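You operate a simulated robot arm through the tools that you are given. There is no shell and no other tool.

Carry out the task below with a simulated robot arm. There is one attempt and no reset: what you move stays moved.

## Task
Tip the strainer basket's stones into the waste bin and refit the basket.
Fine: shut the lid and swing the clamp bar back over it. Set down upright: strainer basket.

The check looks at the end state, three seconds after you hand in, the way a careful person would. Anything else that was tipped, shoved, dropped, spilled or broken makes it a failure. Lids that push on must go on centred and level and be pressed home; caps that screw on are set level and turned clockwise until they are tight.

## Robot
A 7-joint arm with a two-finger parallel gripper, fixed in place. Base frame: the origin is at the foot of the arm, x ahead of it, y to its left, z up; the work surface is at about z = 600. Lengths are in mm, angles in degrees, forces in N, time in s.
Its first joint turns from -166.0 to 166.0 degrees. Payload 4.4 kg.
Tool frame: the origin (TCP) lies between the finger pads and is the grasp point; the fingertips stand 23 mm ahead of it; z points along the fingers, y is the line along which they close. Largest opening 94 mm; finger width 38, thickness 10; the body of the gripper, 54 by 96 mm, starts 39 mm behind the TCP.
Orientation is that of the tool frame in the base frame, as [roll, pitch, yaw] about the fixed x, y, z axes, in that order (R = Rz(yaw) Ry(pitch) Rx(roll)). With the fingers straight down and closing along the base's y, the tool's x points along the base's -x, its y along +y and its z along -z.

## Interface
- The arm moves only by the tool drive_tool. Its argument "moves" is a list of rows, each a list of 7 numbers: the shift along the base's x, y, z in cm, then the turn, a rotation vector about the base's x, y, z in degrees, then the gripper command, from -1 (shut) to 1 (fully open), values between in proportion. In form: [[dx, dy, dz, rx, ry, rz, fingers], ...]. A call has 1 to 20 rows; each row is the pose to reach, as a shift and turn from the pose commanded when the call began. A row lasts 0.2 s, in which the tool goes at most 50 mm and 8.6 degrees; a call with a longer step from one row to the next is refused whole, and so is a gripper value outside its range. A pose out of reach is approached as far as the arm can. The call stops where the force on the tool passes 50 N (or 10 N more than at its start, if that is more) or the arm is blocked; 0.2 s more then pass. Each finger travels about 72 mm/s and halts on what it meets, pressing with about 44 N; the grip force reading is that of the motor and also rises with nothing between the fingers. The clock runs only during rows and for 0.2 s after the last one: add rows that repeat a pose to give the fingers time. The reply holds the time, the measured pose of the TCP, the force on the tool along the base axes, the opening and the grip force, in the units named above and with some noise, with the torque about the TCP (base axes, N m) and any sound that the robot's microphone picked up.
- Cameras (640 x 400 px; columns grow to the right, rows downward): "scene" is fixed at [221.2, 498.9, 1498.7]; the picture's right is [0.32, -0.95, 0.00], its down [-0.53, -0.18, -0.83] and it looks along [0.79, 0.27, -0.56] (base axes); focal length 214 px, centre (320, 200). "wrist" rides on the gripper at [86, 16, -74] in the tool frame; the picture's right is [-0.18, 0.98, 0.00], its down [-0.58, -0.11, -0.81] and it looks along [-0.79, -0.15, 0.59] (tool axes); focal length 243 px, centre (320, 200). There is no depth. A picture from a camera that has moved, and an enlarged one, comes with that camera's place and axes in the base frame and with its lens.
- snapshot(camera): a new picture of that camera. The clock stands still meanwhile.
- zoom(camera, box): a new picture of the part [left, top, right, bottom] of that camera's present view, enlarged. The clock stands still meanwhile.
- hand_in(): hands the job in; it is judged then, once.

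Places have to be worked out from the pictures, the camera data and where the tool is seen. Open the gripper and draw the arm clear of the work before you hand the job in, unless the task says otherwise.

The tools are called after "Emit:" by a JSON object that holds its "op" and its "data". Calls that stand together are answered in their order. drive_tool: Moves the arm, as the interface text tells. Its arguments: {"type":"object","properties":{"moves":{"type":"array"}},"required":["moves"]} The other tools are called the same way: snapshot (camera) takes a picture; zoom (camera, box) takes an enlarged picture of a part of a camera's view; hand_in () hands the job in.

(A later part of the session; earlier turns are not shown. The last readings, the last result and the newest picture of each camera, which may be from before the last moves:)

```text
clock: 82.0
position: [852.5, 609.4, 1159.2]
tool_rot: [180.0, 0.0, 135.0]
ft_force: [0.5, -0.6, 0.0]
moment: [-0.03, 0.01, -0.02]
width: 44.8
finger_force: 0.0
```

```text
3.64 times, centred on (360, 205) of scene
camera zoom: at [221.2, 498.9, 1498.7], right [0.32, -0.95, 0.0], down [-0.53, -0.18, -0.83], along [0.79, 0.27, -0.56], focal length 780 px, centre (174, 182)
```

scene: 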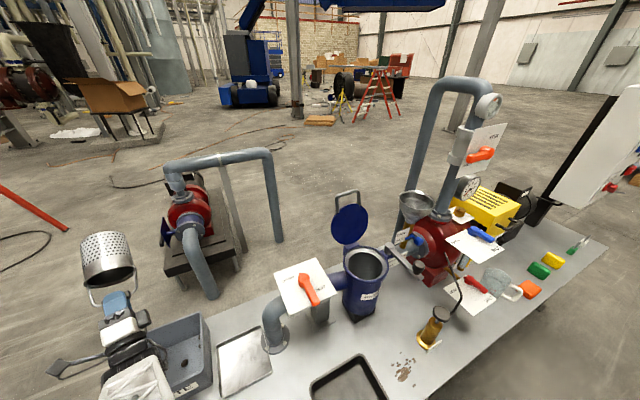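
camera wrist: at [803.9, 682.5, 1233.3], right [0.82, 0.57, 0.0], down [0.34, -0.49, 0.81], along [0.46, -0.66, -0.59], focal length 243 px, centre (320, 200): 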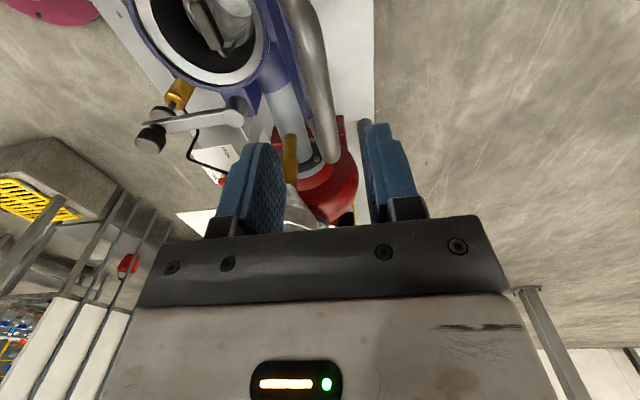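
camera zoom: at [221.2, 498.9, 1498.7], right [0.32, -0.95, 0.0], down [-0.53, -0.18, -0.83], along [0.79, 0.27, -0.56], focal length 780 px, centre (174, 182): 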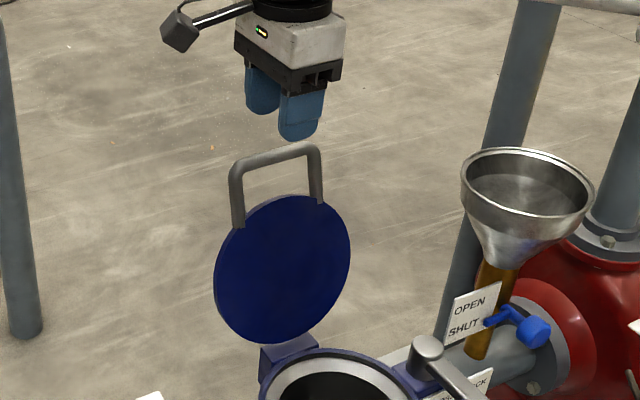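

The bar passes centrally between the fingers. I descend to z≈1100 and then grip it.

Emit:
{"op": "drive_tool", "data": {"moves": [[0, 0, -1.5, 0, 0, 0, -0.05], [0, 0, -3, 0, 0, 0, -0.05], [0, 0, -4.5, 0, 0, 0, -0.05], [0, 0, -5.8, 0, 0, 0, -0.05], [0, 0, -5.8, 0, 0, 0, -0.05]]}}

Emit:
{"op": "snapshot", "data": {"camera": "wrist"}}

Emit:
{"op": "zoom", "data": {"camera": "scene", "box": [310, 150, 410, 260]}}

```text
clock: 83.2
position: [851.5, 609.2, 1101.6]
tool_rot: [-180.0, -0.1, 135.0]
ft_force: [0.2, 0.6, 0.8]
moment: [0.0, 0.03, 0.03]
width: 44.5
finger_force: 0.1
```

```text
taken
camera wrist: at [803.3, 681.5, 1175.9], right [0.82, 0.57, 0.0], down [0.34, -0.49, 0.81], along [0.46, -0.66, -0.59], focal length 243 px, centre (320, 200)
```

wrist: 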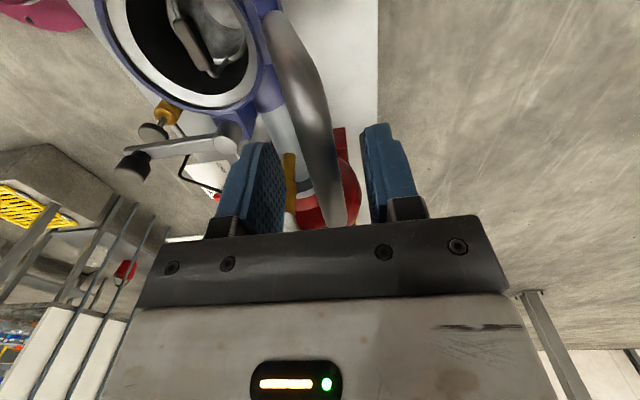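

```text
3.64 times, centred on (360, 205) of scene
camera zoom: at [221.2, 498.9, 1498.7], right [0.32, -0.95, 0.0], down [-0.53, -0.18, -0.83], along [0.79, 0.27, -0.56], focal length 780 px, centre (174, 182)
```

zoom: 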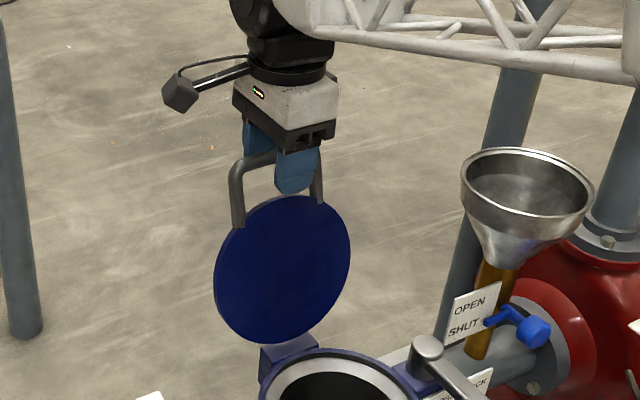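

The bar sits about 4–5 mm to the outer side; I shift that much and close on it.

Emit:
{"op": "drive_tool", "data": {"moves": [[0.15, 0.15, 0, 0, 0, 0, -0.05], [0.3, 0.3, 0, 0, 0, 0, -0.05], [0.3, 0.3, 0, 0, 0, 0, -0.4], [0.3, 0.3, 0, 0, 0, 0, -0.7], [0.3, 0.3, 0, 0, 0, 0, -1], [0.3, 0.3, 0, 0, 0, 0, -1], [0.3, 0.3, 0, 0, 0, 0, -1]]}}

Emit:
{"op": "zoom", "data": {"camera": "wrist", "box": [180, 0, 460, 230]}}

```text
clock: 84.6
position: [853.9, 611.3, 1102.0]
tool_rot: [-179.8, -0.1, 134.9]
ft_force: [-21.8, -15.8, 5.9]
moment: [-0.09, 0.16, -0.83]
width: 14.0
finger_force: 45.0
stopped in row 7: the force on the tool passed its limit at 52 N (the readings are from after the stop); the commanded pose is now the measured one
```

```text
1.74 times, centred on (320, 115) of wrist
camera zoom: at [805.9, 683.9, 1177.1], right [0.83, 0.56, 0.0], down [0.34, -0.49, 0.81], along [0.45, -0.67, -0.59], focal length 422 px, centre (320, 348)
```

zoom: 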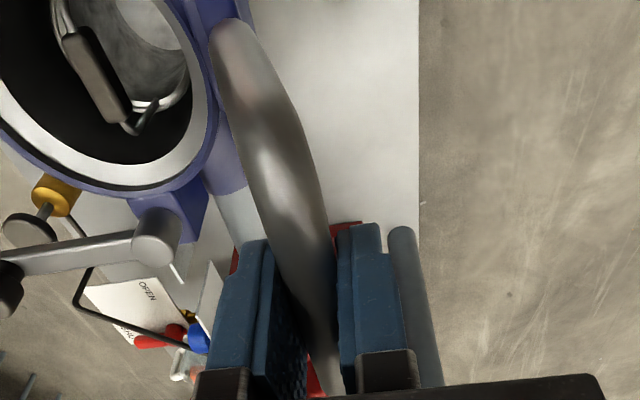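

The bar is gripped (14 mm) with the lid pressed lightly against its open stop. I now begin drawing it along the estimated arc toward closing, first up to vertical.

Emit:
{"op": "drive_tool", "data": {"moves": [[-0.4, -0.4, 0.12, 0, 0, 0, -1], [-0.89, -0.89, 0.26, 0, 0, 0, -1], [-1.97, -1.97, 0.48, 0, 0, 0, -1], [-3.07, -3.07, 0.59, 0, 0, 0, -1], [-3.61, -3.61, 0.6, 0, 0, 0, -1], [-3.61, -3.61, 0.6, 0, 0, 0, -1]]}}

Emit:
{"op": "zoom", "data": {"camera": "scene", "box": [310, 150, 410, 260]}}

```text
clock: 86.0
position: [818.7, 574.9, 1108.4]
tool_rot: [-179.9, -0.1, 135.0]
ft_force: [-13.9, 13.9, 14.6]
moment: [-0.09, -0.11, -0.15]
width: 13.8
finger_force: 45.2
```

```text
3.64 times, centred on (360, 205) of scene
camera zoom: at [221.2, 498.9, 1498.7], right [0.32, -0.95, 0.0], down [-0.53, -0.18, -0.83], along [0.79, 0.27, -0.56], focal length 780 px, centre (174, 182)
```

zoom: 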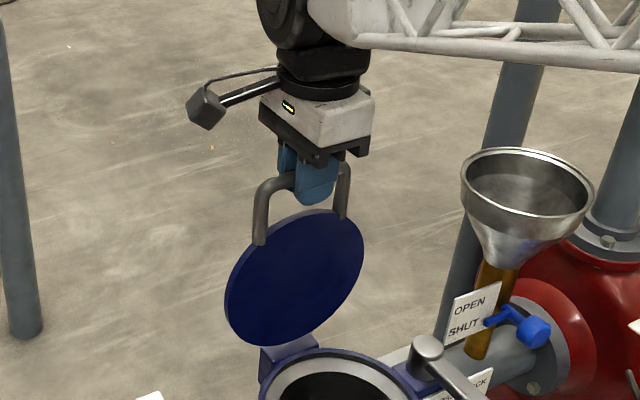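

The lid follows. Forces show I'm ~2 mm off along the hinge axis and slightly low, so I correct those and continue over the top to θ≈110°.

Emit:
{"op": "drive_tool", "data": {"moves": [[-0.14, 0.14, 0.15, 0, 0, 0, -1], [-0.14, 0.14, 0.15, 0, 0, 0, -1]]}}

```text
clock: 86.6
position: [819.0, 575.5, 1109.7]
tool_rot: [-179.8, -0.1, 134.9]
ft_force: [8.3, -7.2, 5.2]
moment: [0.07, 0.07, 0.17]
width: 13.7
finger_force: 44.8
```

Forces reversed slightly, so about 1.3 mm was the right correction. I continue with half of that taken back.

Emit:
{"op": "drive_tool", "data": {"moves": [[-0.63, -0.73, 0.1, 0, 0, 0, -1], [-1.31, -1.41, 0.0, 0, 0, 0, -1], [-1.99, -2.09, -0.12, 0, 0, 0, -1], [-2.67, -2.77, -0.26, 0, 0, 0, -1], [-2.67, -2.77, -0.26, 0, 0, 0, -1]]}}

```text
clock: 87.8
position: [791.8, 549.3, 1108.1]
tool_rot: [-179.9, -0.2, 135.0]
ft_force: [15.0, -15.9, 4.7]
moment: [-0.25, -0.27, 0.66]
width: 13.7
finger_force: 45.6
```

Lateral force indicates shifting back 1.4 mm. Refit of the arc from the measured points puts the hinge at offset ≈85 mm, radius ≈224.5 mm; I continue to θ≈112°.

Emit:
{"op": "drive_tool", "data": {"moves": [[-0.62, -0.82, -0.12, 0, 0, 0, -1], [-1.32, -1.52, -0.32, 0, 0, 0, -1], [-1.99, -2.19, -0.57, 0, 0, 0, -1], [-2.66, -2.86, -0.81, 0, 0, 0, -1], [-3.32, -3.52, -1.12, 0, 0, 0, -1], [-3.97, -4.17, -1.47, 0, 0, 0, -1], [-3.97, -4.17, -1.47, 0, 0, 0, -1]]}}

Emit:
{"op": "zoom", "data": {"camera": "scene", "box": [310, 150, 410, 260]}}

```text
clock: 89.4
position: [750.3, 507.1, 1090.5]
tool_rot: [-179.7, -0.2, 135.0]
ft_force: [11.5, -4.0, -15.6]
moment: [-0.26, -0.34, 1.5]
width: 13.7
finger_force: 44.7
```

```text
3.64 times, centred on (360, 205) of scene
camera zoom: at [221.2, 498.9, 1498.7], right [0.32, -0.95, 0.0], down [-0.53, -0.18, -0.83], along [0.79, 0.27, -0.56], focal length 780 px, centre (174, 182)
```

zoom: 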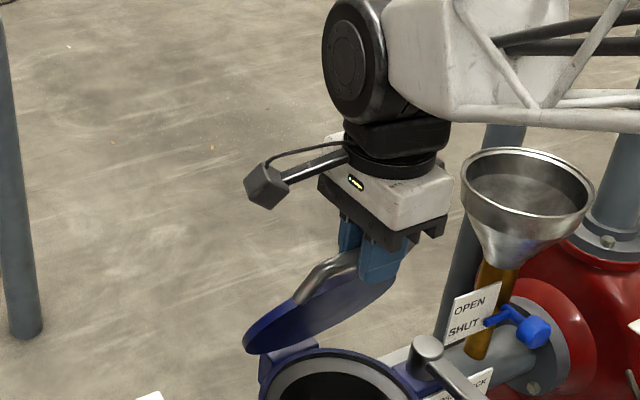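

The lid is well over centre and following. A yaw torque of 1.5 N·m has built up, so I relieve it by turning the tool about 1.5° and check the forces.

Emit:
{"op": "drive_tool", "data": {"moves": [[0.04, -0.04, -0.1, 0, 0, 0.8, -1], [0.07, -0.07, -0.2, 0, 0, 1.5, -1], [0.07, -0.07, -0.2, 0, 0, 1.5, -1]]}}

Emit:
{"op": "snapshot", "data": {"camera": "wrist"}}

```text
clock: 90.2
position: [751.3, 507.7, 1090.4]
tool_rot: [-179.9, 0.0, 136.5]
ft_force: [-7.2, 9.3, -4.0]
moment: [0.44, 0.42, -1.78]
width: 14.1
finger_force: 45.1
```

```text
taken
camera wrist: at [699.9, 578.9, 1165.5], right [0.81, 0.59, 0.0], down [0.35, -0.48, 0.81], along [0.47, -0.65, -0.59], focal length 243 px, centre (320, 200)
```

wrist: 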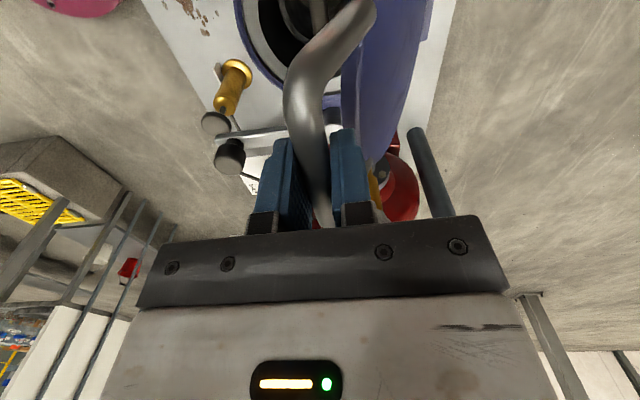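

Overcorrected; about half (0.8°) is right. I take 0.7° back and proceed along the arc in smaller portions.

Emit:
{"op": "drive_tool", "data": {"moves": [[-0.59, -0.51, -0.38, 0, 0, -0.7, -1], [-1.15, -1.07, -0.79, 0, 0, -0.7, -1], [-1.7, -1.62, -1.25, 0, 0, -0.7, -1], [-2.26, -2.18, -1.75, 0, 0, -0.7, -1], [-2.26, -2.18, -1.75, 0, 0, -0.7, -1]]}}

```text
clock: 91.4
position: [730.2, 484.8, 1070.9]
tool_rot: [-179.9, -0.1, 135.8]
ft_force: [-20.1, 9.5, 6.3]
moment: [0.26, 0.36, -1.12]
width: 13.9
finger_force: 45.1
```

Refitting the arc with this new point gives hinge offset ≈88.5 mm, z≈907, radius ≈203 mm. I correct the small lateral/yaw errors and continue to θ≈141°.

Emit:
{"op": "drive_tool", "data": {"moves": [[-0.58, -0.4, -0.45, 0, 0, -0.3, -1], [-1.07, -0.89, -1.02, 0, 0, -0.5, -1], [-1.53, -1.35, -1.62, 0, 0, -0.5, -1], [-1.98, -1.8, -2.24, 0, 0, -0.5, -1], [-2.4, -2.22, -2.9, 0, 0, -0.5, -1], [-2.81, -2.63, -3.56, 0, 0, -0.5, -1], [-2.81, -2.63, -3.56, 0, 0, -0.5, -1]]}}

Emit:
{"op": "snapshot", "data": {"camera": "wrist"}}

Emit:
{"op": "zoom", "data": {"camera": "scene", "box": [310, 170, 430, 290]}}

```text
clock: 93.0
position: [701.1, 458.4, 1037.3]
tool_rot: [-180.0, -0.1, 135.4]
ft_force: [-16.0, -19.4, 19.4]
moment: [-0.16, -0.11, 1.42]
width: 13.7
finger_force: 45.5
```

```text
taken
camera wrist: at [652.7, 530.9, 1111.7], right [0.82, 0.57, 0.0], down [0.34, -0.49, 0.81], along [0.46, -0.66, -0.59], focal length 243 px, centre (320, 200)
```

wrist: 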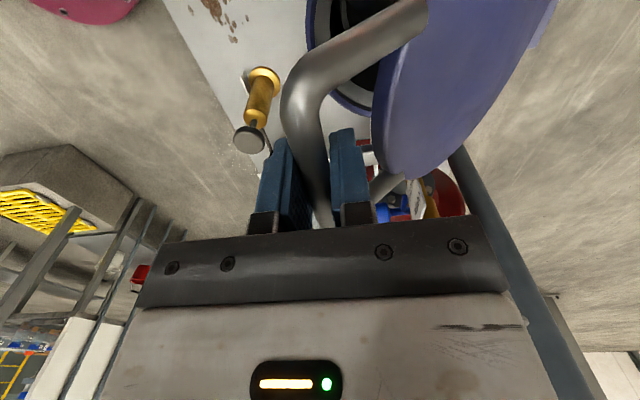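

```text
3.33 times, centred on (370, 230) of scene
camera zoom: at [221.2, 498.9, 1498.7], right [0.32, -0.95, 0.0], down [-0.53, -0.18, -0.83], along [0.79, 0.27, -0.56], focal length 715 px, centre (153, 100)
```

zoom: 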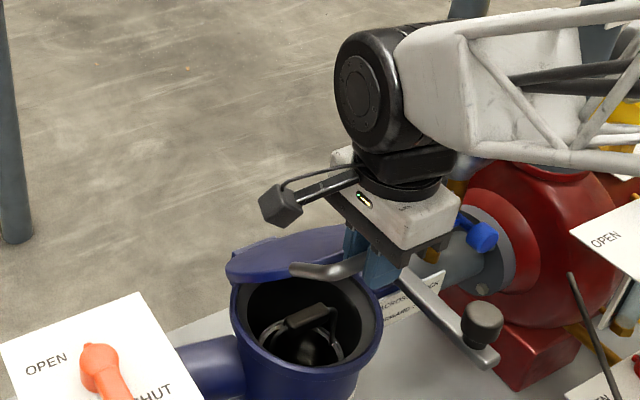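

Lid is now at ~40° and following well. Forces say the true radius is a bit larger (refit: hinge offset 87.7, z≈896, R≈214). I correct and continue to θ≈153°.

Emit:
{"op": "drive_tool", "data": {"moves": [[-0.3, -0.3, 0.05, 0, 0, 0.3, -1], [-0.62, -0.62, -0.5, 0, 0, 0.6, -1], [-0.93, -0.93, -1.21, 0, 0, 0.6, -1], [-1.32, -1.32, -1.97, 0, 0, 0.6, -1], [-1.68, -1.68, -2.75, 0, 0, 0.6, -1], [-2.02, -2.02, -3.55, 0, 0, 0.6, -1], [-2.33, -2.33, -4.37, 0, 0, 0.6, -1], [-2.33, -2.33, -4.37, 0, 0, 0.6, -1]]}}

Emit:
{"op": "zoom", "data": {"camera": "scene", "box": [310, 170, 430, 290]}}

```text
clock: 93.6
position: [696.6, 453.1, 1028.1]
tool_rot: [-179.6, -0.1, 135.8]
ft_force: [8.3, 4.6, -12.1]
moment: [-0.3, -0.02, 0.12]
width: 13.6
finger_force: 44.8
stopped in row 2: the force on the tool passed its limit at 57 N (the readings are from after the stop); the commanded pose is now the measured one
```

```text
3.33 times, centred on (370, 230) of scene
camera zoom: at [221.2, 498.9, 1498.7], right [0.32, -0.95, 0.0], down [-0.53, -0.18, -0.83], along [0.79, 0.27, -0.56], focal length 715 px, centre (153, 100)
```

zoom: 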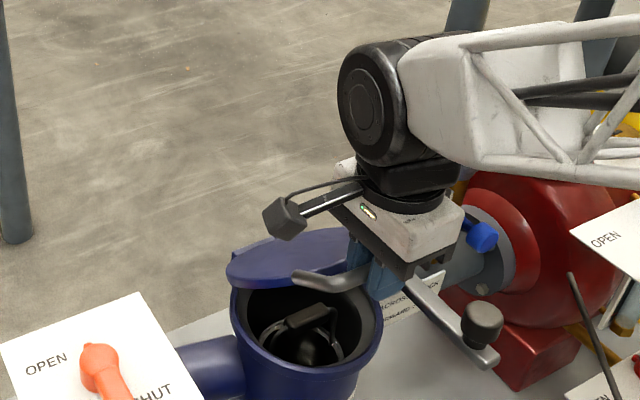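

The force limit tripped as the bar stuck-slipped in the pads; forces are now small and nothing else changed. I continue in smaller increments, checking forces.

Emit:
{"op": "drive_tool", "data": {"moves": [[-0.25, -0.25, -0.42, 0, 0, 0, -1], [-0.5, -0.5, -0.86, 0, 0, 0, -1], [-0.73, -0.73, -1.31, 0, 0, 0, -1], [-0.73, -0.73, -1.31, 0, 0, 0, -1]]}}

```text
clock: 94.6
position: [690.2, 447.4, 1017.3]
tool_rot: [-179.7, -0.3, 135.6]
ft_force: [22.7, 13.4, -19.0]
moment: [-0.28, -0.44, 0.28]
width: 13.8
finger_force: 45.1
```

Now I'm slightly outside the arc (pulled inward ~32 N), so the next rows go 3 mm inside while continuing.

Emit:
{"op": "drive_tool", "data": {"moves": [[0.11, 0.11, -0.3, 0, 0, 0, -1], [-0.11, -0.11, -0.85, 0, 0, 0, -1], [-0.37, -0.37, -1.4, 0, 0, 0, -1], [-0.37, -0.37, -1.4, 0, 0, 0, -1]]}}

```text
clock: 95.3
position: [686.5, 444.7, 1008.1]
tool_rot: [-179.6, -0.1, 135.7]
ft_force: [-13.6, -11.8, 5.2]
moment: [-0.25, 0.2, 0.3]
width: 13.7
finger_force: 45.4
stopped in row 3: the force on the tool passed its limit at 53 N (the readings are from after the stop); the commanded pose is now the measured one
```

Stick-slip again, no harm. I keep following in small steps with the updated radius (~210 mm).

Emit:
{"op": "drive_tool", "data": {"moves": [[-0.16, -0.16, -0.29, 0, 0, 0, -1], [-0.33, -0.33, -0.58, 0, 0, 0, -1], [-0.46, -0.46, -0.9, 0, 0, 0, -1], [-0.46, -0.46, -0.9, 0, 0, 0, -1]]}}

```text
clock: 96.3
position: [683.5, 439.1, 999.7]
tool_rot: [-179.6, -0.1, 135.7]
ft_force: [2.4, 11.5, -8.1]
moment: [-0.19, -0.36, 0.34]
width: 13.7
finger_force: 44.7
```

Emit:
{"op": "drive_tool", "data": {"moves": [[-0.05, -0.05, -0.36, 0, 0, 0, -1], [-0.14, -0.14, -0.72, 0, 0, 0, -1], [-0.28, -0.28, -1.13, 0, 0, 0, -1], [-0.42, -0.42, -1.54, 0, 0, 0, -1], [-0.42, -0.42, -1.54, 0, 0, 0, -1]]}}

```text
clock: 97.5
position: [677.7, 435.4, 984.8]
tool_rot: [-179.6, -0.2, 135.7]
ft_force: [-19.4, -14.9, 6.6]
moment: [-0.16, -0.12, 0.52]
width: 13.8
finger_force: 45.0
```

Pulled outward ~25 N here, so I add 2 mm outward and go on to θ≈160°.

Emit:
{"op": "drive_tool", "data": {"moves": [[-0.2, -0.2, -0.2, 0, 0, 0, -1], [-0.42, -0.42, -0.75, 0, 0, 0, -1], [-0.54, -0.54, -1.18, 0, 0, 0, -1], [-0.66, -0.66, -1.61, 0, 0, 0, -1], [-0.66, -0.66, -1.61, 0, 0, 0, -1]]}}

Emit:
{"op": "zoom", "data": {"camera": "scene", "box": [310, 170, 430, 290]}}

```text
clock: 98.4
position: [673.6, 430.3, 971.6]
tool_rot: [-179.7, -0.1, 135.7]
ft_force: [14.1, 9.7, -8.6]
moment: [0.06, 0.15, 0.46]
width: 13.7
finger_force: 44.8
stopped in row 4: the force on the tool passed its limit at 54 N (the readings are from after the stop); the commanded pose is now the measured one
```

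```text
3.33 times, centred on (370, 230) of scene
camera zoom: at [221.2, 498.9, 1498.7], right [0.32, -0.95, 0.0], down [-0.53, -0.18, -0.83], along [0.79, 0.27, -0.56], focal length 715 px, centre (153, 100)
```

zoom: 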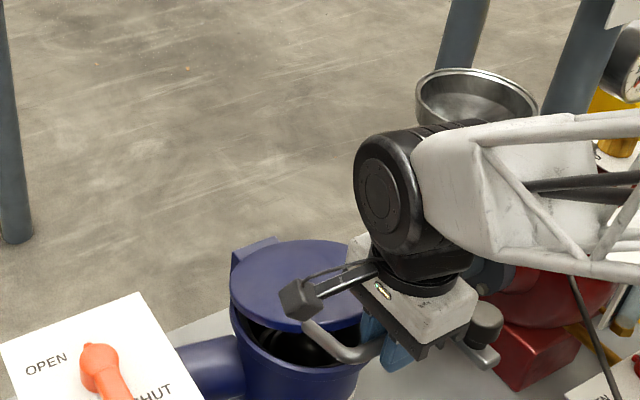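

Lid is ~20° from closed and following. I continue downward in small steps.

Emit:
{"op": "drive_tool", "data": {"moves": [[0.0, 0.0, -0.3, 0, 0, 0, -1], [-0.05, -0.05, -0.65, 0, 0, 0, -1], [-0.12, -0.12, -1.0, 0, 0, 0, -1], [-0.18, -0.18, -1.3, 0, 0, 0, -1], [-0.18, -0.18, -1.3, 0, 0, 0, -1]]}}

```text
clock: 99.6
position: [670.7, 428.4, 957.5]
tool_rot: [-179.7, -0.1, 135.7]
ft_force: [4.5, -25.9, 0.7]
moment: [-0.36, -0.36, 0.66]
width: 13.6
finger_force: 45.2
```

Forces call for a 1.4 mm shift along the hinge axis; I apply it and continue down to z≈941.

Emit:
{"op": "drive_tool", "data": {"moves": [[-0.05, -0.2, -0.3, 0, 0, 0, -1], [-0.18, -0.38, -0.74, 0, 0, 0, -1], [-0.26, -0.46, -1.1, 0, 0, 0, -1], [-0.32, -0.52, -1.45, 0, 0, 0, -1], [-0.35, -0.55, -1.8, 0, 0, 0, -1], [-0.35, -0.55, -1.8, 0, 0, 0, -1]]}}

Emit:
{"op": "zoom", "data": {"camera": "scene", "box": [310, 170, 430, 290]}}

```text
clock: 100.5
position: [669.3, 426.4, 946.3]
tool_rot: [-179.9, -0.1, 135.8]
ft_force: [9.8, 14.9, -8.7]
moment: [0.01, 0.32, 0.21]
width: 13.8
finger_force: 45.4
stopped in row 4: the force on the tool passed its limit at 51 N (the readings are from after the stop); the commanded pose is now the measured one
```

```text
3.33 times, centred on (370, 230) of scene
camera zoom: at [221.2, 498.9, 1498.7], right [0.32, -0.95, 0.0], down [-0.53, -0.18, -0.83], along [0.79, 0.27, -0.56], focal length 715 px, centre (153, 100)
```

zoom: 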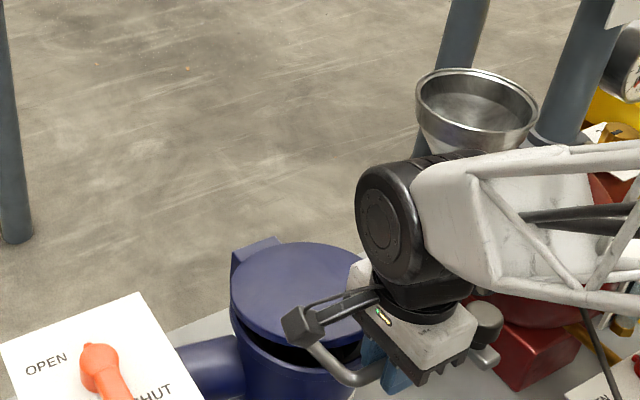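

Lid is ~10° from closed; I continue almost straight down in small steps.

Emit:
{"op": "drive_tool", "data": {"moves": [[0.1, 0.1, -0.3, 0, 0, 0, -1], [0.08, 0.08, -0.65, 0, 0, 0, -1], [0.06, 0.06, -1.0, 0, 0, 0, -1], [0.02, 0.02, -1.35, 0, 0, 0, -1], [0.02, 0.02, -1.35, 0, 0, 0, -1]]}}

```text
clock: 101.3
position: [666.9, 423.7, 937.0]
tool_rot: [-179.6, -0.1, 135.8]
ft_force: [-5.8, -8.6, -2.7]
moment: [-0.49, -0.24, 0.35]
width: 13.6
finger_force: 44.8
stopped in row 3: the force on the tool passed its limit at 54 N (the readings are from after the stop); the commanded pose is now the measured one
```

The bar position now fits R≈211; next points are about 2.5 mm outward per 10 mm down. I continue with that.

Emit:
{"op": "drive_tool", "data": {"moves": [[-0.1, -0.1, -0.25, 0, 0, 0, -1], [-0.15, -0.15, -0.6, 0, 0, 0, -1], [-0.18, -0.18, -0.95, 0, 0, 0, -1], [-0.22, -0.22, -1.3, 0, 0, 0, -1], [-0.22, -0.22, -1.3, 0, 0, 0, -1]]}}

Emit:
{"op": "zoom", "data": {"camera": "scene", "box": [310, 170, 430, 290]}}

```text
clock: 102.5
position: [666.8, 424.0, 924.8]
tool_rot: [-179.7, -0.1, 135.8]
ft_force: [18.2, 7.3, -5.4]
moment: [-0.12, -0.24, 0.4]
width: 13.8
finger_force: 45.2
```

```text
3.33 times, centred on (370, 230) of scene
camera zoom: at [221.2, 498.9, 1498.7], right [0.32, -0.95, 0.0], down [-0.53, -0.18, -0.83], along [0.79, 0.27, -0.56], focal length 715 px, centre (153, 100)
```

zoom: 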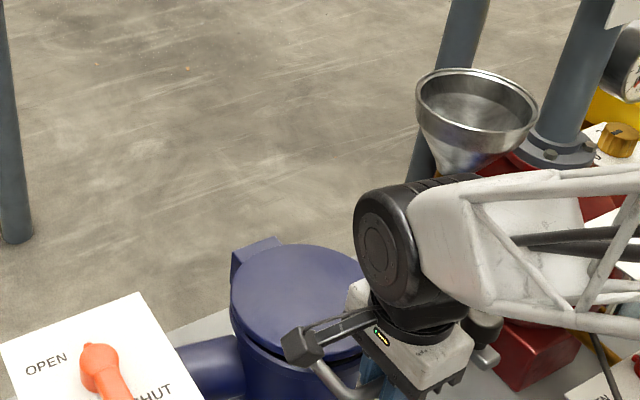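

Nearly shut. I keep lowering in small steps until the lid seats (upward force).

Emit:
{"op": "drive_tool", "data": {"moves": [[0.05, 0.05, -0.3, 0, 0, 0, -1], [0.05, 0.05, -0.6, 0, 0, 0, -1], [0.05, 0.05, -0.9, 0, 0, 0, -1], [0.05, 0.05, -0.9, 0, 0, 0, -1]]}}

Emit:
{"op": "snapshot", "data": {"camera": "wrist"}}

```text
clock: 103.5
position: [666.0, 422.5, 915.1]
tool_rot: [-179.5, -0.2, 135.8]
ft_force: [-30.3, -18.3, -2.6]
moment: [-0.07, 0.26, 0.36]
width: 13.9
finger_force: 44.9
```

```text
taken
camera wrist: at [616.5, 494.8, 988.6], right [0.82, 0.58, -0.01], down [0.35, -0.48, 0.81], along [0.46, -0.66, -0.59], focal length 243 px, centre (320, 200)
```

wrist: 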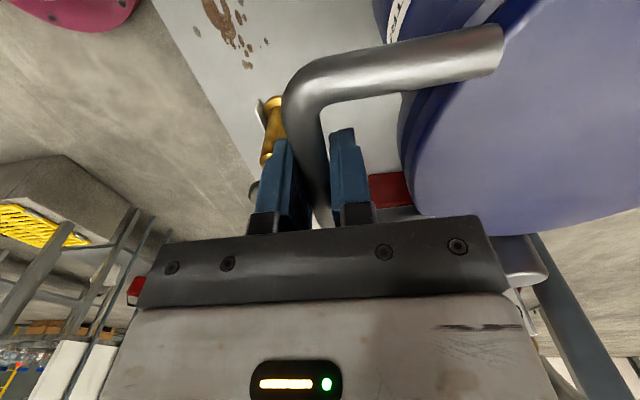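

Lateral pull of ~34 N outward: I shift 2 mm outward and continue down.

Emit:
{"op": "drive_tool", "data": {"moves": [[-0.15, -0.15, -0.1, 0, 0, 0, -1], [-0.18, -0.18, -0.4, 0, 0, 0, -1], [-0.18, -0.18, -0.7, 0, 0, 0, -1], [-0.18, -0.18, -0.7, 0, 0, 0, -1]]}}

Emit:
{"op": "zoom", "data": {"camera": "scene", "box": [330, 210, 410, 290]}}

Emit:
{"op": "zoom", "data": {"camera": "wrist", "box": [340, 0, 560, 160]}}

```text
clock: 104.5
position: [666.3, 422.5, 907.4]
tool_rot: [-179.7, -0.1, 135.8]
ft_force: [3.9, 27.5, -3.8]
moment: [-0.14, -0.31, 0.36]
width: 13.6
finger_force: 44.9
```

```text
5.00 times, centred on (370, 250) of scene
camera zoom: at [221.2, 498.9, 1498.7], right [0.32, -0.95, 0.0], down [-0.53, -0.18, -0.83], along [0.79, 0.27, -0.56], focal length 1072 px, centre (70, -50)
```

zoom: 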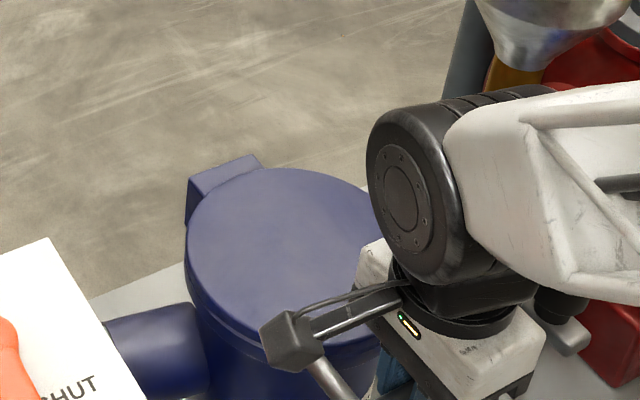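

```text
2.50 times, centred on (450, 80) of wrist
camera zoom: at [615.9, 494.3, 982.7], right [0.82, 0.58, -0.01], down [0.34, -0.48, 0.81], along [0.46, -0.66, -0.59], focal length 606 px, centre (-5, 500)
```

zoom: 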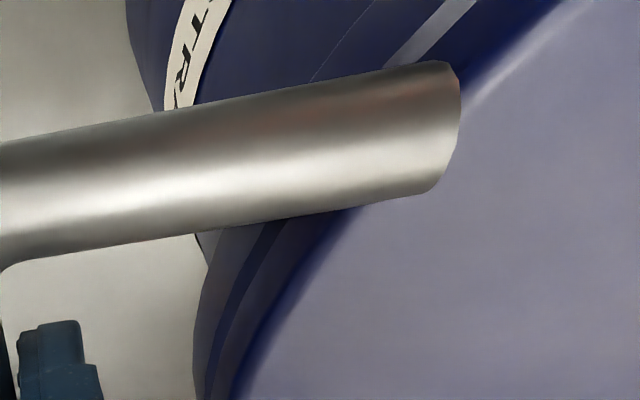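

Only a few millimetres remain. I correct for the side forces and press further down until the lid seats.

Emit:
{"op": "drive_tool", "data": {"moves": [[0.03, 0.17, -0.1, 0, 0, 0, -1], [0.03, 0.15, -0.35, 0, 0, 0, -1], [0.03, 0.13, -0.6, 0, 0, 0, -1], [0.03, 0.13, -0.6, 0, 0, 0, -1]]}}

Emit:
{"op": "zoom", "data": {"camera": "wrist", "box": [340, 0, 560, 160]}}

```text
clock: 105.5
position: [665.4, 423.3, 905.3]
tool_rot: [-179.7, -0.2, 135.7]
ft_force: [-13.7, -13.9, 15.7]
moment: [0.2, 0.29, 0.39]
width: 13.7
finger_force: 44.7
stopped in row 4: the force on the tool passed its limit at 52 N (the readings are from after the stop); the commanded pose is now the measured one
```

```text
2.50 times, centred on (450, 80) of wrist
camera zoom: at [615.9, 494.4, 978.9], right [0.82, 0.58, -0.01], down [0.34, -0.48, 0.81], along [0.46, -0.66, -0.59], focal length 606 px, centre (-5, 500)
```

zoom: 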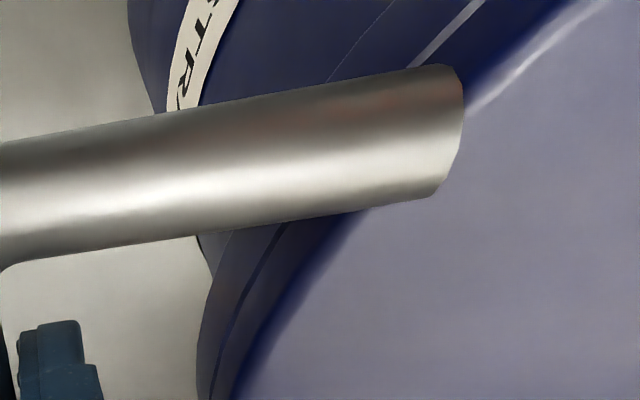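

The lid appears seated (gap closed, >50 N upward at z≈905). I open the fingers moderately and look.

Emit:
{"op": "drive_tool", "data": {"moves": [[0, 0, 0, 0, 0, 0, -0.6], [0, 0, 0, 0, 0, 0, -0.4], [0, 0, 0, 0, 0, 0, -0.4], [0, 0, 0, 0, 0, 0, -0.4]]}}

Emit:
{"op": "snapshot", "data": {"camera": "wrist"}}

Emit:
{"op": "zoom", "data": {"camera": "scene", "box": [330, 210, 430, 290]}}

```text
clock: 106.5
position: [664.5, 423.2, 904.5]
tool_rot: [-179.8, -0.1, 135.9]
ft_force: [0.3, -1.0, 0.0]
moment: [0.02, 0.02, 0.02]
width: 28.3
finger_force: 0.1
```

```text
taken
camera wrist: at [616.2, 494.7, 978.3], right [0.82, 0.58, -0.01], down [0.34, -0.48, 0.81], along [0.46, -0.66, -0.59], focal length 243 px, centre (320, 200)
```

wrist: 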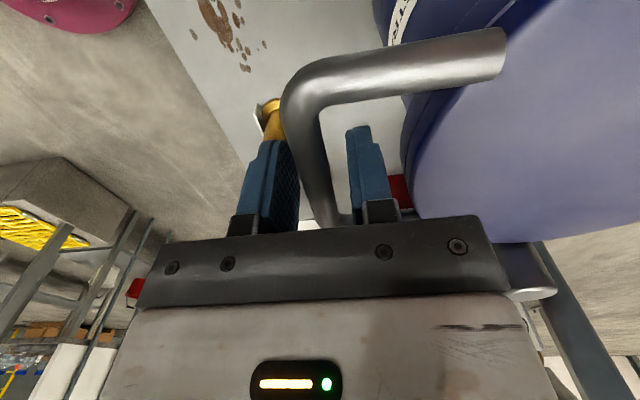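

```text
5.00 times, centred on (380, 250) of scene
camera zoom: at [221.2, 498.9, 1498.7], right [0.32, -0.95, 0.0], down [-0.53, -0.18, -0.83], along [0.79, 0.27, -0.56], focal length 1072 px, centre (20, -50)
```

zoom: 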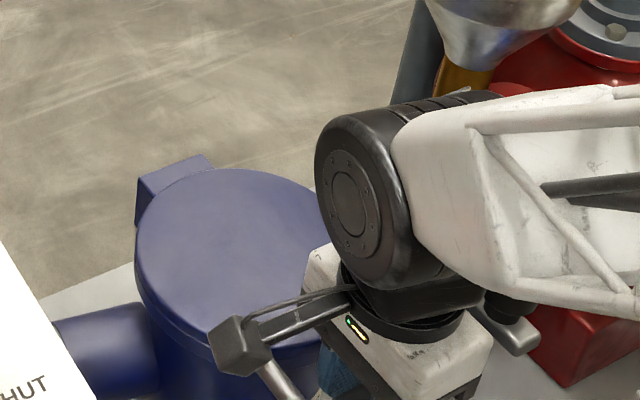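

The lid lies closed and the gripper is free of force. I lift straight up and inspect the lid and clamp bar.

Emit:
{"op": "drive_tool", "data": {"moves": [[0, 0, 1, 0, 0, 0, -0.4], [0, 0, 3, 0, 0, 0, -0.4], [0, 0, 6, 0, 0, 0, -0.4], [0, 0, 10, 0, 0, 0, -0.4], [0, 0, 14, 0, 0, 0, -0.4], [0, 0, 18, 0, 0, 0, -0.4], [-2, 2, 22, 0, 0, 0, -0.4], [-4, 4, 24, 0, 0, 0, -0.4], [-4, 4, 24, 0, 0, 0, -0.4]]}}

Emit:
{"op": "snapshot", "data": {"camera": "wrist"}}

Emit:
{"op": "zoom", "data": {"camera": "scene", "box": [320, 190, 440, 300]}}

```text
clock: 108.5
position: [624.3, 461.8, 1144.7]
tool_rot: [-179.7, -0.2, 135.9]
ft_force: [0.7, 0.4, -0.2]
moment: [0.01, 0.01, 0.01]
width: 28.1
finger_force: 0.1
```

```text
taken
camera wrist: at [575.5, 533.6, 1218.5], right [0.82, 0.58, -0.01], down [0.34, -0.48, 0.81], along [0.46, -0.66, -0.59], focal length 243 px, centre (320, 200)
```

wrist: 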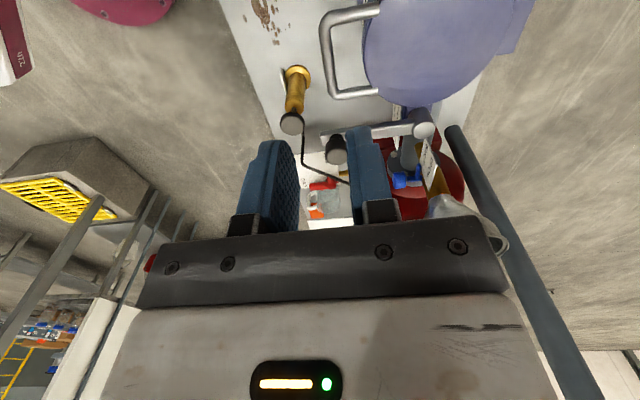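

```text
3.64 times, centred on (380, 245) of scene
camera zoom: at [221.2, 498.9, 1498.7], right [0.32, -0.95, 0.0], down [-0.53, -0.18, -0.83], along [0.79, 0.27, -0.56], focal length 780 px, centre (102, 36)
```

zoom: 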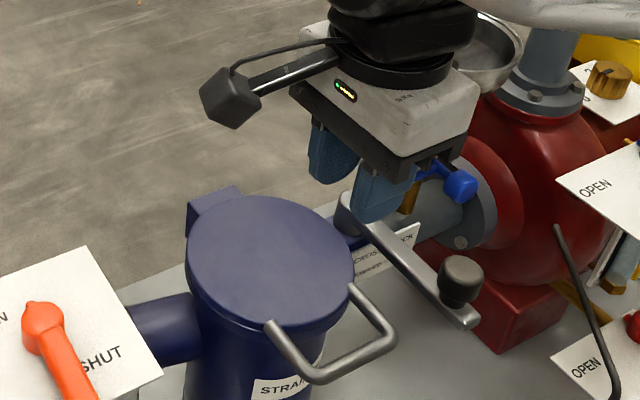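

The lid is closed flat with its loop to the front. Next the clamp bar: its knob is near (724, 357, ~970). I move above the knob with the gripper turned so that the fingers close along the bench direction (yaw 225°).

Emit:
{"op": "drive_tool", "data": {"moves": [[0.9, -0.9, 0, 0, 0, 8.1, -0.2], [1.8, -1.9, 0, 0, 0, 16.2, -0.1], [2.7, -2.8, 0, 0, 0, 24.3, 0], [3.6, -3.8, 0, 0, 0, 32.4, 0.2], [4.5, -4.8, -0.5, 0, 0, 40.5, 0.3], [5.4, -5.8, -1, 0, 0, 48.6, 0.3], [6.3, -6.7, -1.5, 0, 0, 56.7, 0.3], [7.2, -7.7, -2, 0, 0, 64.8, 0.3], [8.2, -8.6, -2.5, 0, 0, 72.9, 0.3], [9.1, -9.5, -3, 0, 0, 81, 0.3], [10, -10.5, -3.5, 0, 0, 89.1, 0.3], [10, -10.5, -3.5, 0, 0, 89.1, 0.3]]}}

Emit:
{"op": "snapshot", "data": {"camera": "wrist"}}

Emit:
{"op": "zoom", "data": {"camera": "scene", "box": [340, 160, 460, 300]}}

```text
clock: 111.1
position: [726.1, 356.8, 1109.1]
tool_rot: [-179.8, 0.0, -135.1]
ft_force: [0.3, -0.6, -0.3]
moment: [-0.01, 0.0, -0.01]
width: 61.0
finger_force: 0.1
```

```text
taken
camera wrist: at [654.9, 307.0, 1183.0], right [-0.56, 0.83, -0.01], down [0.49, 0.34, 0.81], along [0.67, 0.45, -0.59], focal length 243 px, centre (320, 200)
```

wrist: 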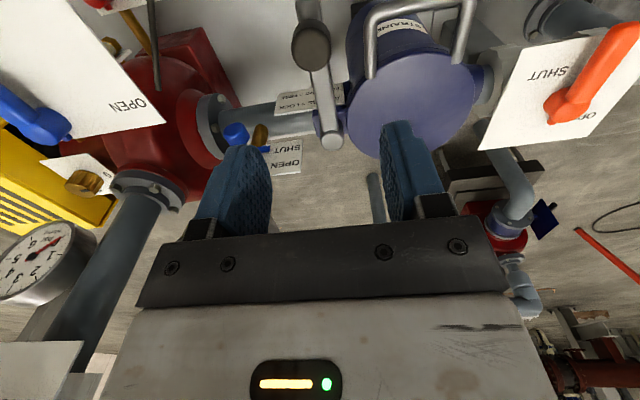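

```text
2.86 times, centred on (400, 230) of scene
camera zoom: at [221.2, 498.9, 1498.7], right [0.32, -0.95, 0.0], down [-0.53, -0.18, -0.83], along [0.79, 0.27, -0.56], focal length 613 px, centre (91, 114)
```

zoom: 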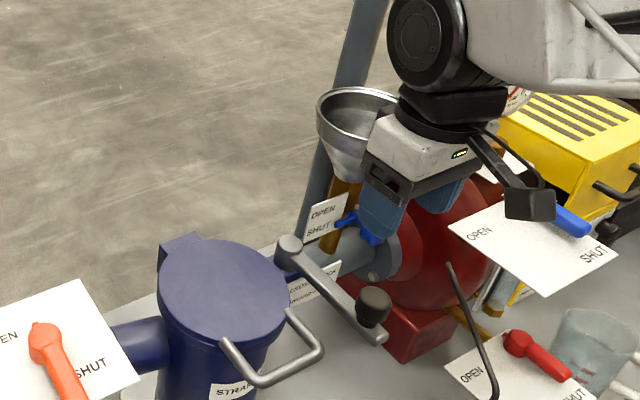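

Emit:
{"op": "zoom", "data": {"camera": "wrist", "box": [260, 0, 400, 160]}}

Emit:
{"op": "zoom", "data": {"camera": "scene", "box": [400, 220, 450, 290]}}

```text
2.50 times, centred on (330, 80) of wrist
camera zoom: at [654.9, 307.0, 1183.0], right [-0.56, 0.83, -0.01], down [0.49, 0.34, 0.81], along [0.67, 0.45, -0.59], focal length 606 px, centre (295, 500)
```

zoom: 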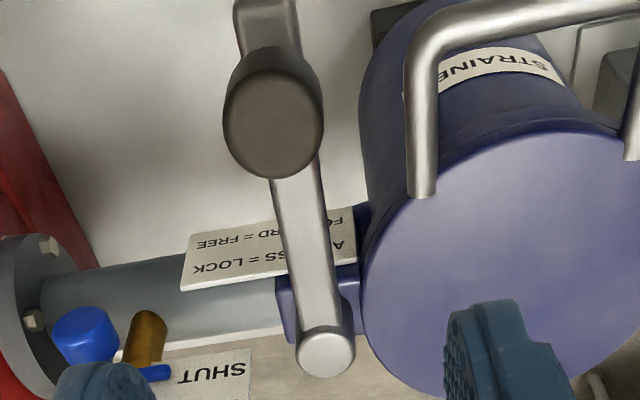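

```text
5.71 times, centred on (425, 255) of scene
camera zoom: at [221.2, 498.9, 1498.7], right [0.32, -0.95, 0.0], down [-0.53, -0.18, -0.83], along [0.79, 0.27, -0.56], focal length 1226 px, centre (-280, -114)
```

zoom: 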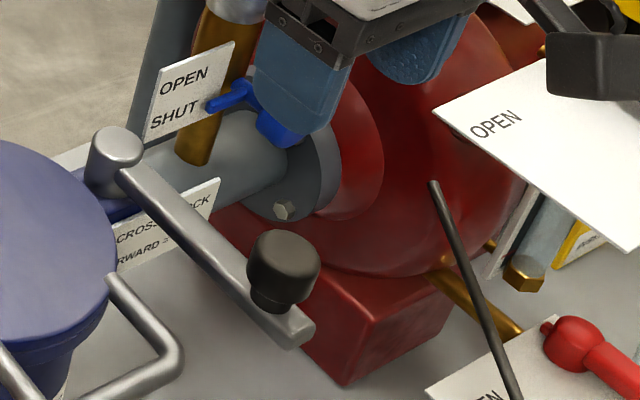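

The card reads "ACROSS = LOCK, FORWARD = FREE". I triangulate the knob top at (732, 350, 964), Ø≈39 mm, and the pivot post at (816, 437). I align over the knob and come down to z≈1000 to verify.

Emit:
{"op": "drive_tool", "data": {"moves": [[0.3, -0.35, -2, 0, 0, 0.5, 0.3], [0.56, -0.68, -4.5, 0, 0, 1, 0.3], [0.56, -0.68, -7.5, 0, 0, 1, 0.3], [0.56, -0.68, -10, 0, 0, 1, 0.3], [0.56, -0.68, -10.9, 0, 0, 1, 0.3], [0.56, -0.68, -10.9, 0, 0, 1, 0.3]]}}

Emit:
{"op": "snapshot", "data": {"camera": "wrist"}}

Emit:
{"op": "zoom", "data": {"camera": "scene", "box": [380, 190, 460, 290]}}

```text
clock: 112.5
position: [730.3, 350.4, 1000.0]
tool_rot: [-179.7, -0.1, -134.0]
ft_force: [0.0, 0.2, -0.1]
moment: [0.01, 0.01, -0.03]
width: 60.9
finger_force: 0.2
```

```text
taken
camera wrist: at [660.0, 300.1, 1074.1], right [-0.58, 0.82, -0.01], down [0.48, 0.35, 0.81], along [0.66, 0.46, -0.59], focal length 243 px, centre (320, 200)
```

wrist: 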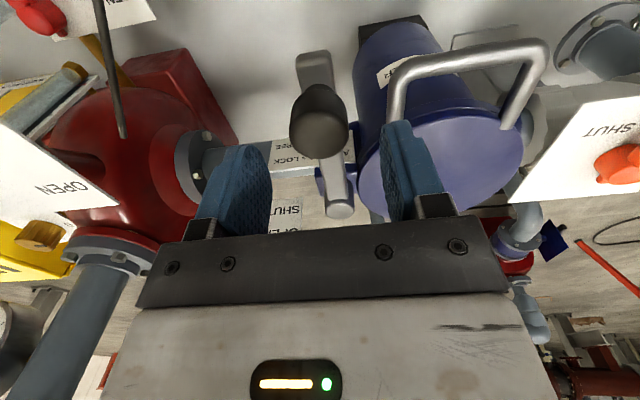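

```text
4.00 times, centred on (420, 240) of scene
camera zoom: at [221.2, 498.9, 1498.7], right [0.32, -0.95, 0.0], down [-0.53, -0.18, -0.83], along [0.79, 0.27, -0.56], focal length 858 px, centre (-80, 40)
```

zoom: 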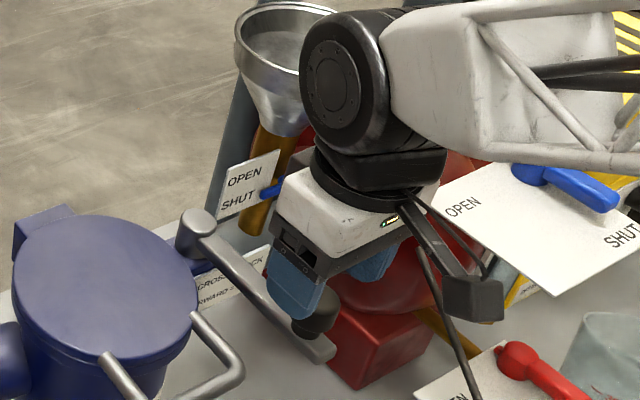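

Knob is centred between the fingers. I descend to z≈959 (tips just above the bar) and then narrow the fingers to a loose cage (~46 mm).

Emit:
{"op": "drive_tool", "data": {"moves": [[0, 0, -1.2, 0, 0, 0, 0.3], [0, 0, -2.4, 0, 0, 0, 0.3], [0, 0, -3.4, 0, 0, 0, 0.3], [0, 0, -4.1, 0, 0, 0, 0.3], [0, 0, -4.1, 0, 0, 0, 0.1], [0, 0, -4.1, 0, 0, 0, -0.02], [0, 0, -4.1, 0, 0, 0, -0.02]]}}

Emit:
{"op": "snapshot", "data": {"camera": "wrist"}}

Emit:
{"op": "zoom", "data": {"camera": "scene", "box": [380, 190, 460, 290]}}

```text
clock: 114.1
position: [731.0, 349.3, 959.5]
tool_rot: [-179.7, -0.1, -134.1]
ft_force: [-0.3, 0.9, 0.7]
moment: [-0.03, -0.04, -0.02]
width: 45.9
finger_force: 0.0
```

```text
taken
camera wrist: at [660.1, 299.4, 1033.2], right [-0.58, 0.82, -0.01], down [0.48, 0.35, 0.81], along [0.66, 0.46, -0.59], focal length 243 px, centre (320, 200)
```

wrist: 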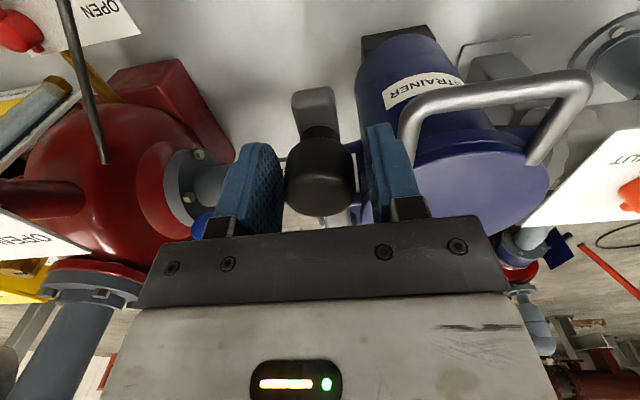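

```text
4.00 times, centred on (420, 240) of scene
camera zoom: at [221.2, 498.9, 1498.7], right [0.32, -0.95, 0.0], down [-0.53, -0.18, -0.83], along [0.79, 0.27, -0.56], focal length 858 px, centre (-80, 40)
```

zoom: 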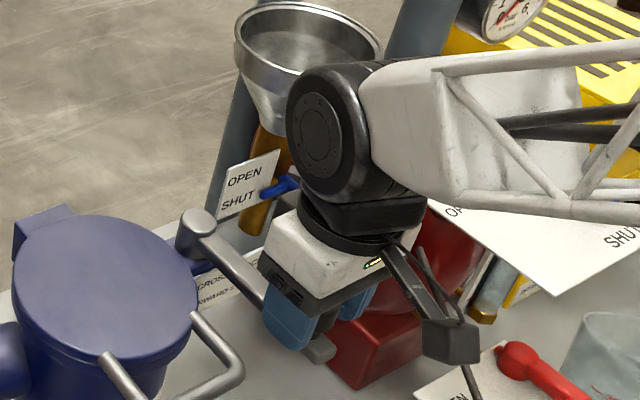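

The knob is loosely caged with no contact force. I start swinging the bar along an arc about the post (R≈121 mm), turning the tool with it, first 30°.

Emit:
{"op": "drive_tool", "data": {"moves": [[-0.4, 0.45, 0, 0, 0, -3, -0.02], [-0.86, 0.93, 0, 0, 0, -6, -0.02], [-1.62, 1.94, 0, 0, 0, -12, -0.02], [-2.27, 3.03, 0, 0, 0, -18, -0.02], [-2.81, 4.18, 0, 0, 0, -24, -0.02], [-3.22, 5.37, 0, 0, 0, -30, -0.02], [-3.22, 5.37, 0, 0, 0, -30, -0.02]]}}

Emit:
{"op": "snapshot", "data": {"camera": "wrist"}}

Emit:
{"op": "zoom", "data": {"camera": "scene", "box": [340, 190, 460, 290]}}

```text
clock: 115.7
position: [697.7, 404.9, 959.8]
tool_rot: [-179.7, -0.1, -164.2]
ft_force: [0.2, -0.9, -0.1]
moment: [0.03, -0.02, 0.03]
width: 46.4
finger_force: 0.0
```

```text
taken
camera wrist: at [611.8, 397.8, 1033.3], right [-0.09, 1.0, -0.01], down [0.59, 0.06, 0.81], along [0.8, 0.07, -0.59], focal length 243 px, centre (320, 200)
```

wrist: 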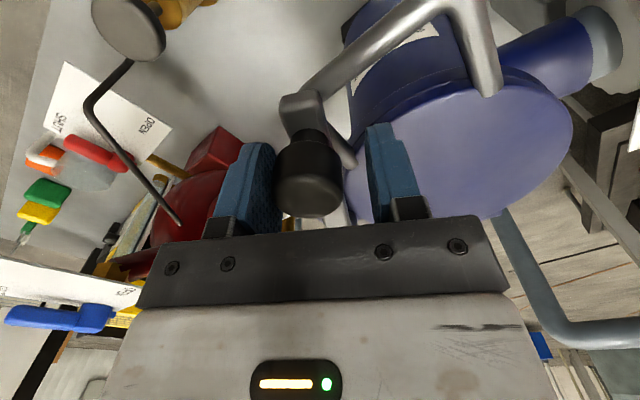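

```text
4.00 times, centred on (400, 240) of scene
camera zoom: at [221.2, 498.9, 1498.7], right [0.32, -0.95, 0.0], down [-0.53, -0.18, -0.83], along [0.79, 0.27, -0.56], focal length 858 px, centre (0, 40)
```

zoom: 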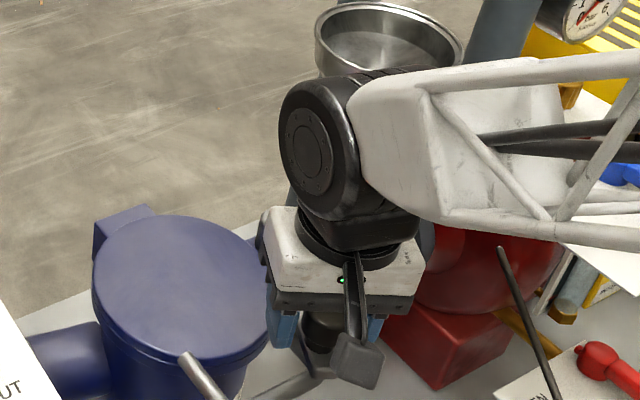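

The bar moves freely with the knob. Before it passes over the lid's loop, I check the height clearance between the bar and the loop in an enlarged view.

Emit:
{"op": "zoom", "data": {"camera": "wrist", "box": [260, 40, 400, 160]}}

Emit:
{"op": "zoom", "data": {"camera": "scene", "box": [370, 250, 430, 290]}}

```text
3.33 times, centred on (330, 100) of wrist
camera zoom: at [611.8, 397.8, 1033.3], right [-0.09, 1.0, -0.01], down [0.59, 0.06, 0.81], along [0.8, 0.07, -0.59], focal length 809 px, centre (287, 533)
```

zoom: 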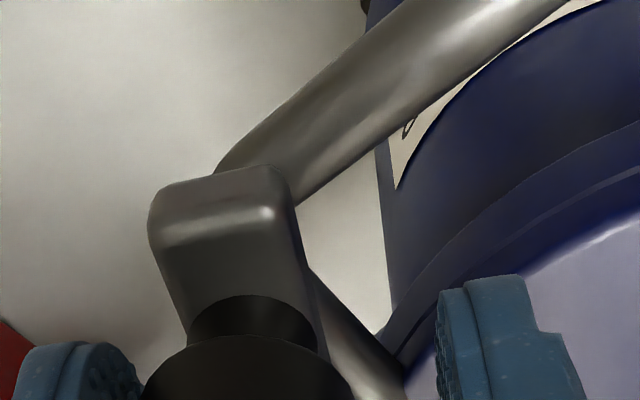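

```text
10.00 times, centred on (400, 270) of scene
camera zoom: at [221.2, 498.9, 1498.7], right [0.32, -0.95, 0.0], down [-0.53, -0.18, -0.83], along [0.79, 0.27, -0.56], focal length 2145 px, centre (-480, -500)
```

zoom: 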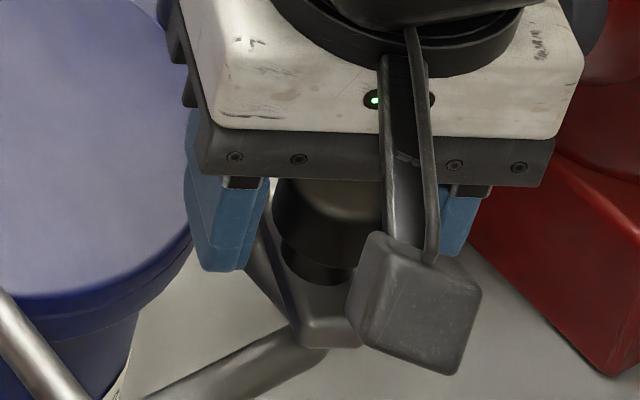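

The bar already overlaps above the loop's corner with zero force, so it clears. I continue the swing another 30° in fine steps.

Emit:
{"op": "drive_tool", "data": {"moves": [[-0.16, 0.62, 0, 0, 0, -3, -0.02], [-0.28, 1.24, 0, 0, 0, -6, -0.02], [-0.37, 1.87, 0, 0, 0, -9, -0.02], [-0.43, 2.5, 0, 0, 0, -12, -0.02], [-0.46, 3.13, 0, 0, 0, -15, -0.02], [-0.45, 3.76, 0, 0, 0, -18, -0.02], [-0.41, 4.4, 0, 0, 0, -21, -0.02], [-0.34, 5.02, 0, 0, 0, -24, -0.02], [-0.23, 5.65, 0, 0, 0, -27, -0.02], [-0.1, 6.27, 0, 0, 0, -30, -0.02], [-0.1, 6.27, 0, 0, 0, -30, -0.02]]}}

Emit:
{"op": "snapshot", "data": {"camera": "wrist"}}

Emit:
{"op": "zoom", "data": {"camera": "scene", "box": [330, 190, 450, 290]}}

```text
clock: 118.1
position: [698.8, 466.4, 958.8]
tool_rot: [-179.8, 0.0, 165.8]
ft_force: [0.7, 0.6, -0.1]
moment: [0.03, 0.0, -0.02]
width: 46.1
finger_force: 0.1
```

```text
taken
camera wrist: at [619.2, 504.0, 1033.1], right [0.42, 0.91, -0.01], down [0.54, -0.24, 0.81], along [0.73, -0.34, -0.59], focal length 243 px, centre (320, 200)
```

wrist: 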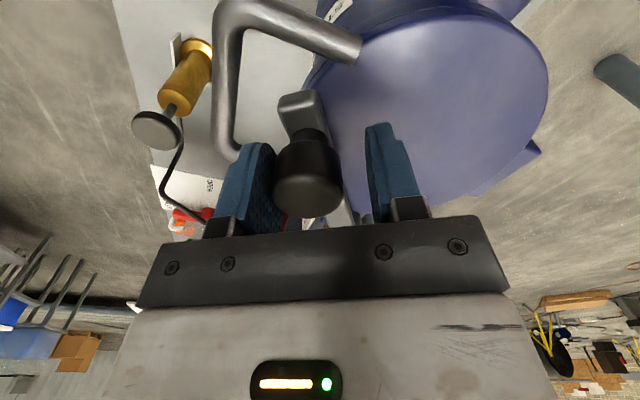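

```text
4.00 times, centred on (390, 240) of scene
camera zoom: at [221.2, 498.9, 1498.7], right [0.32, -0.95, 0.0], down [-0.53, -0.18, -0.83], along [0.79, 0.27, -0.56], focal length 858 px, centre (40, 40)
```

zoom: 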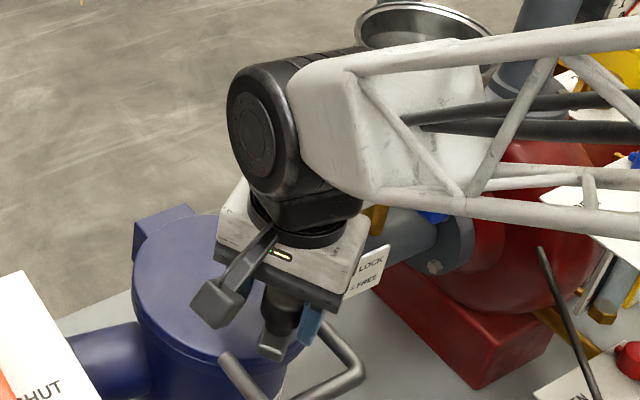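

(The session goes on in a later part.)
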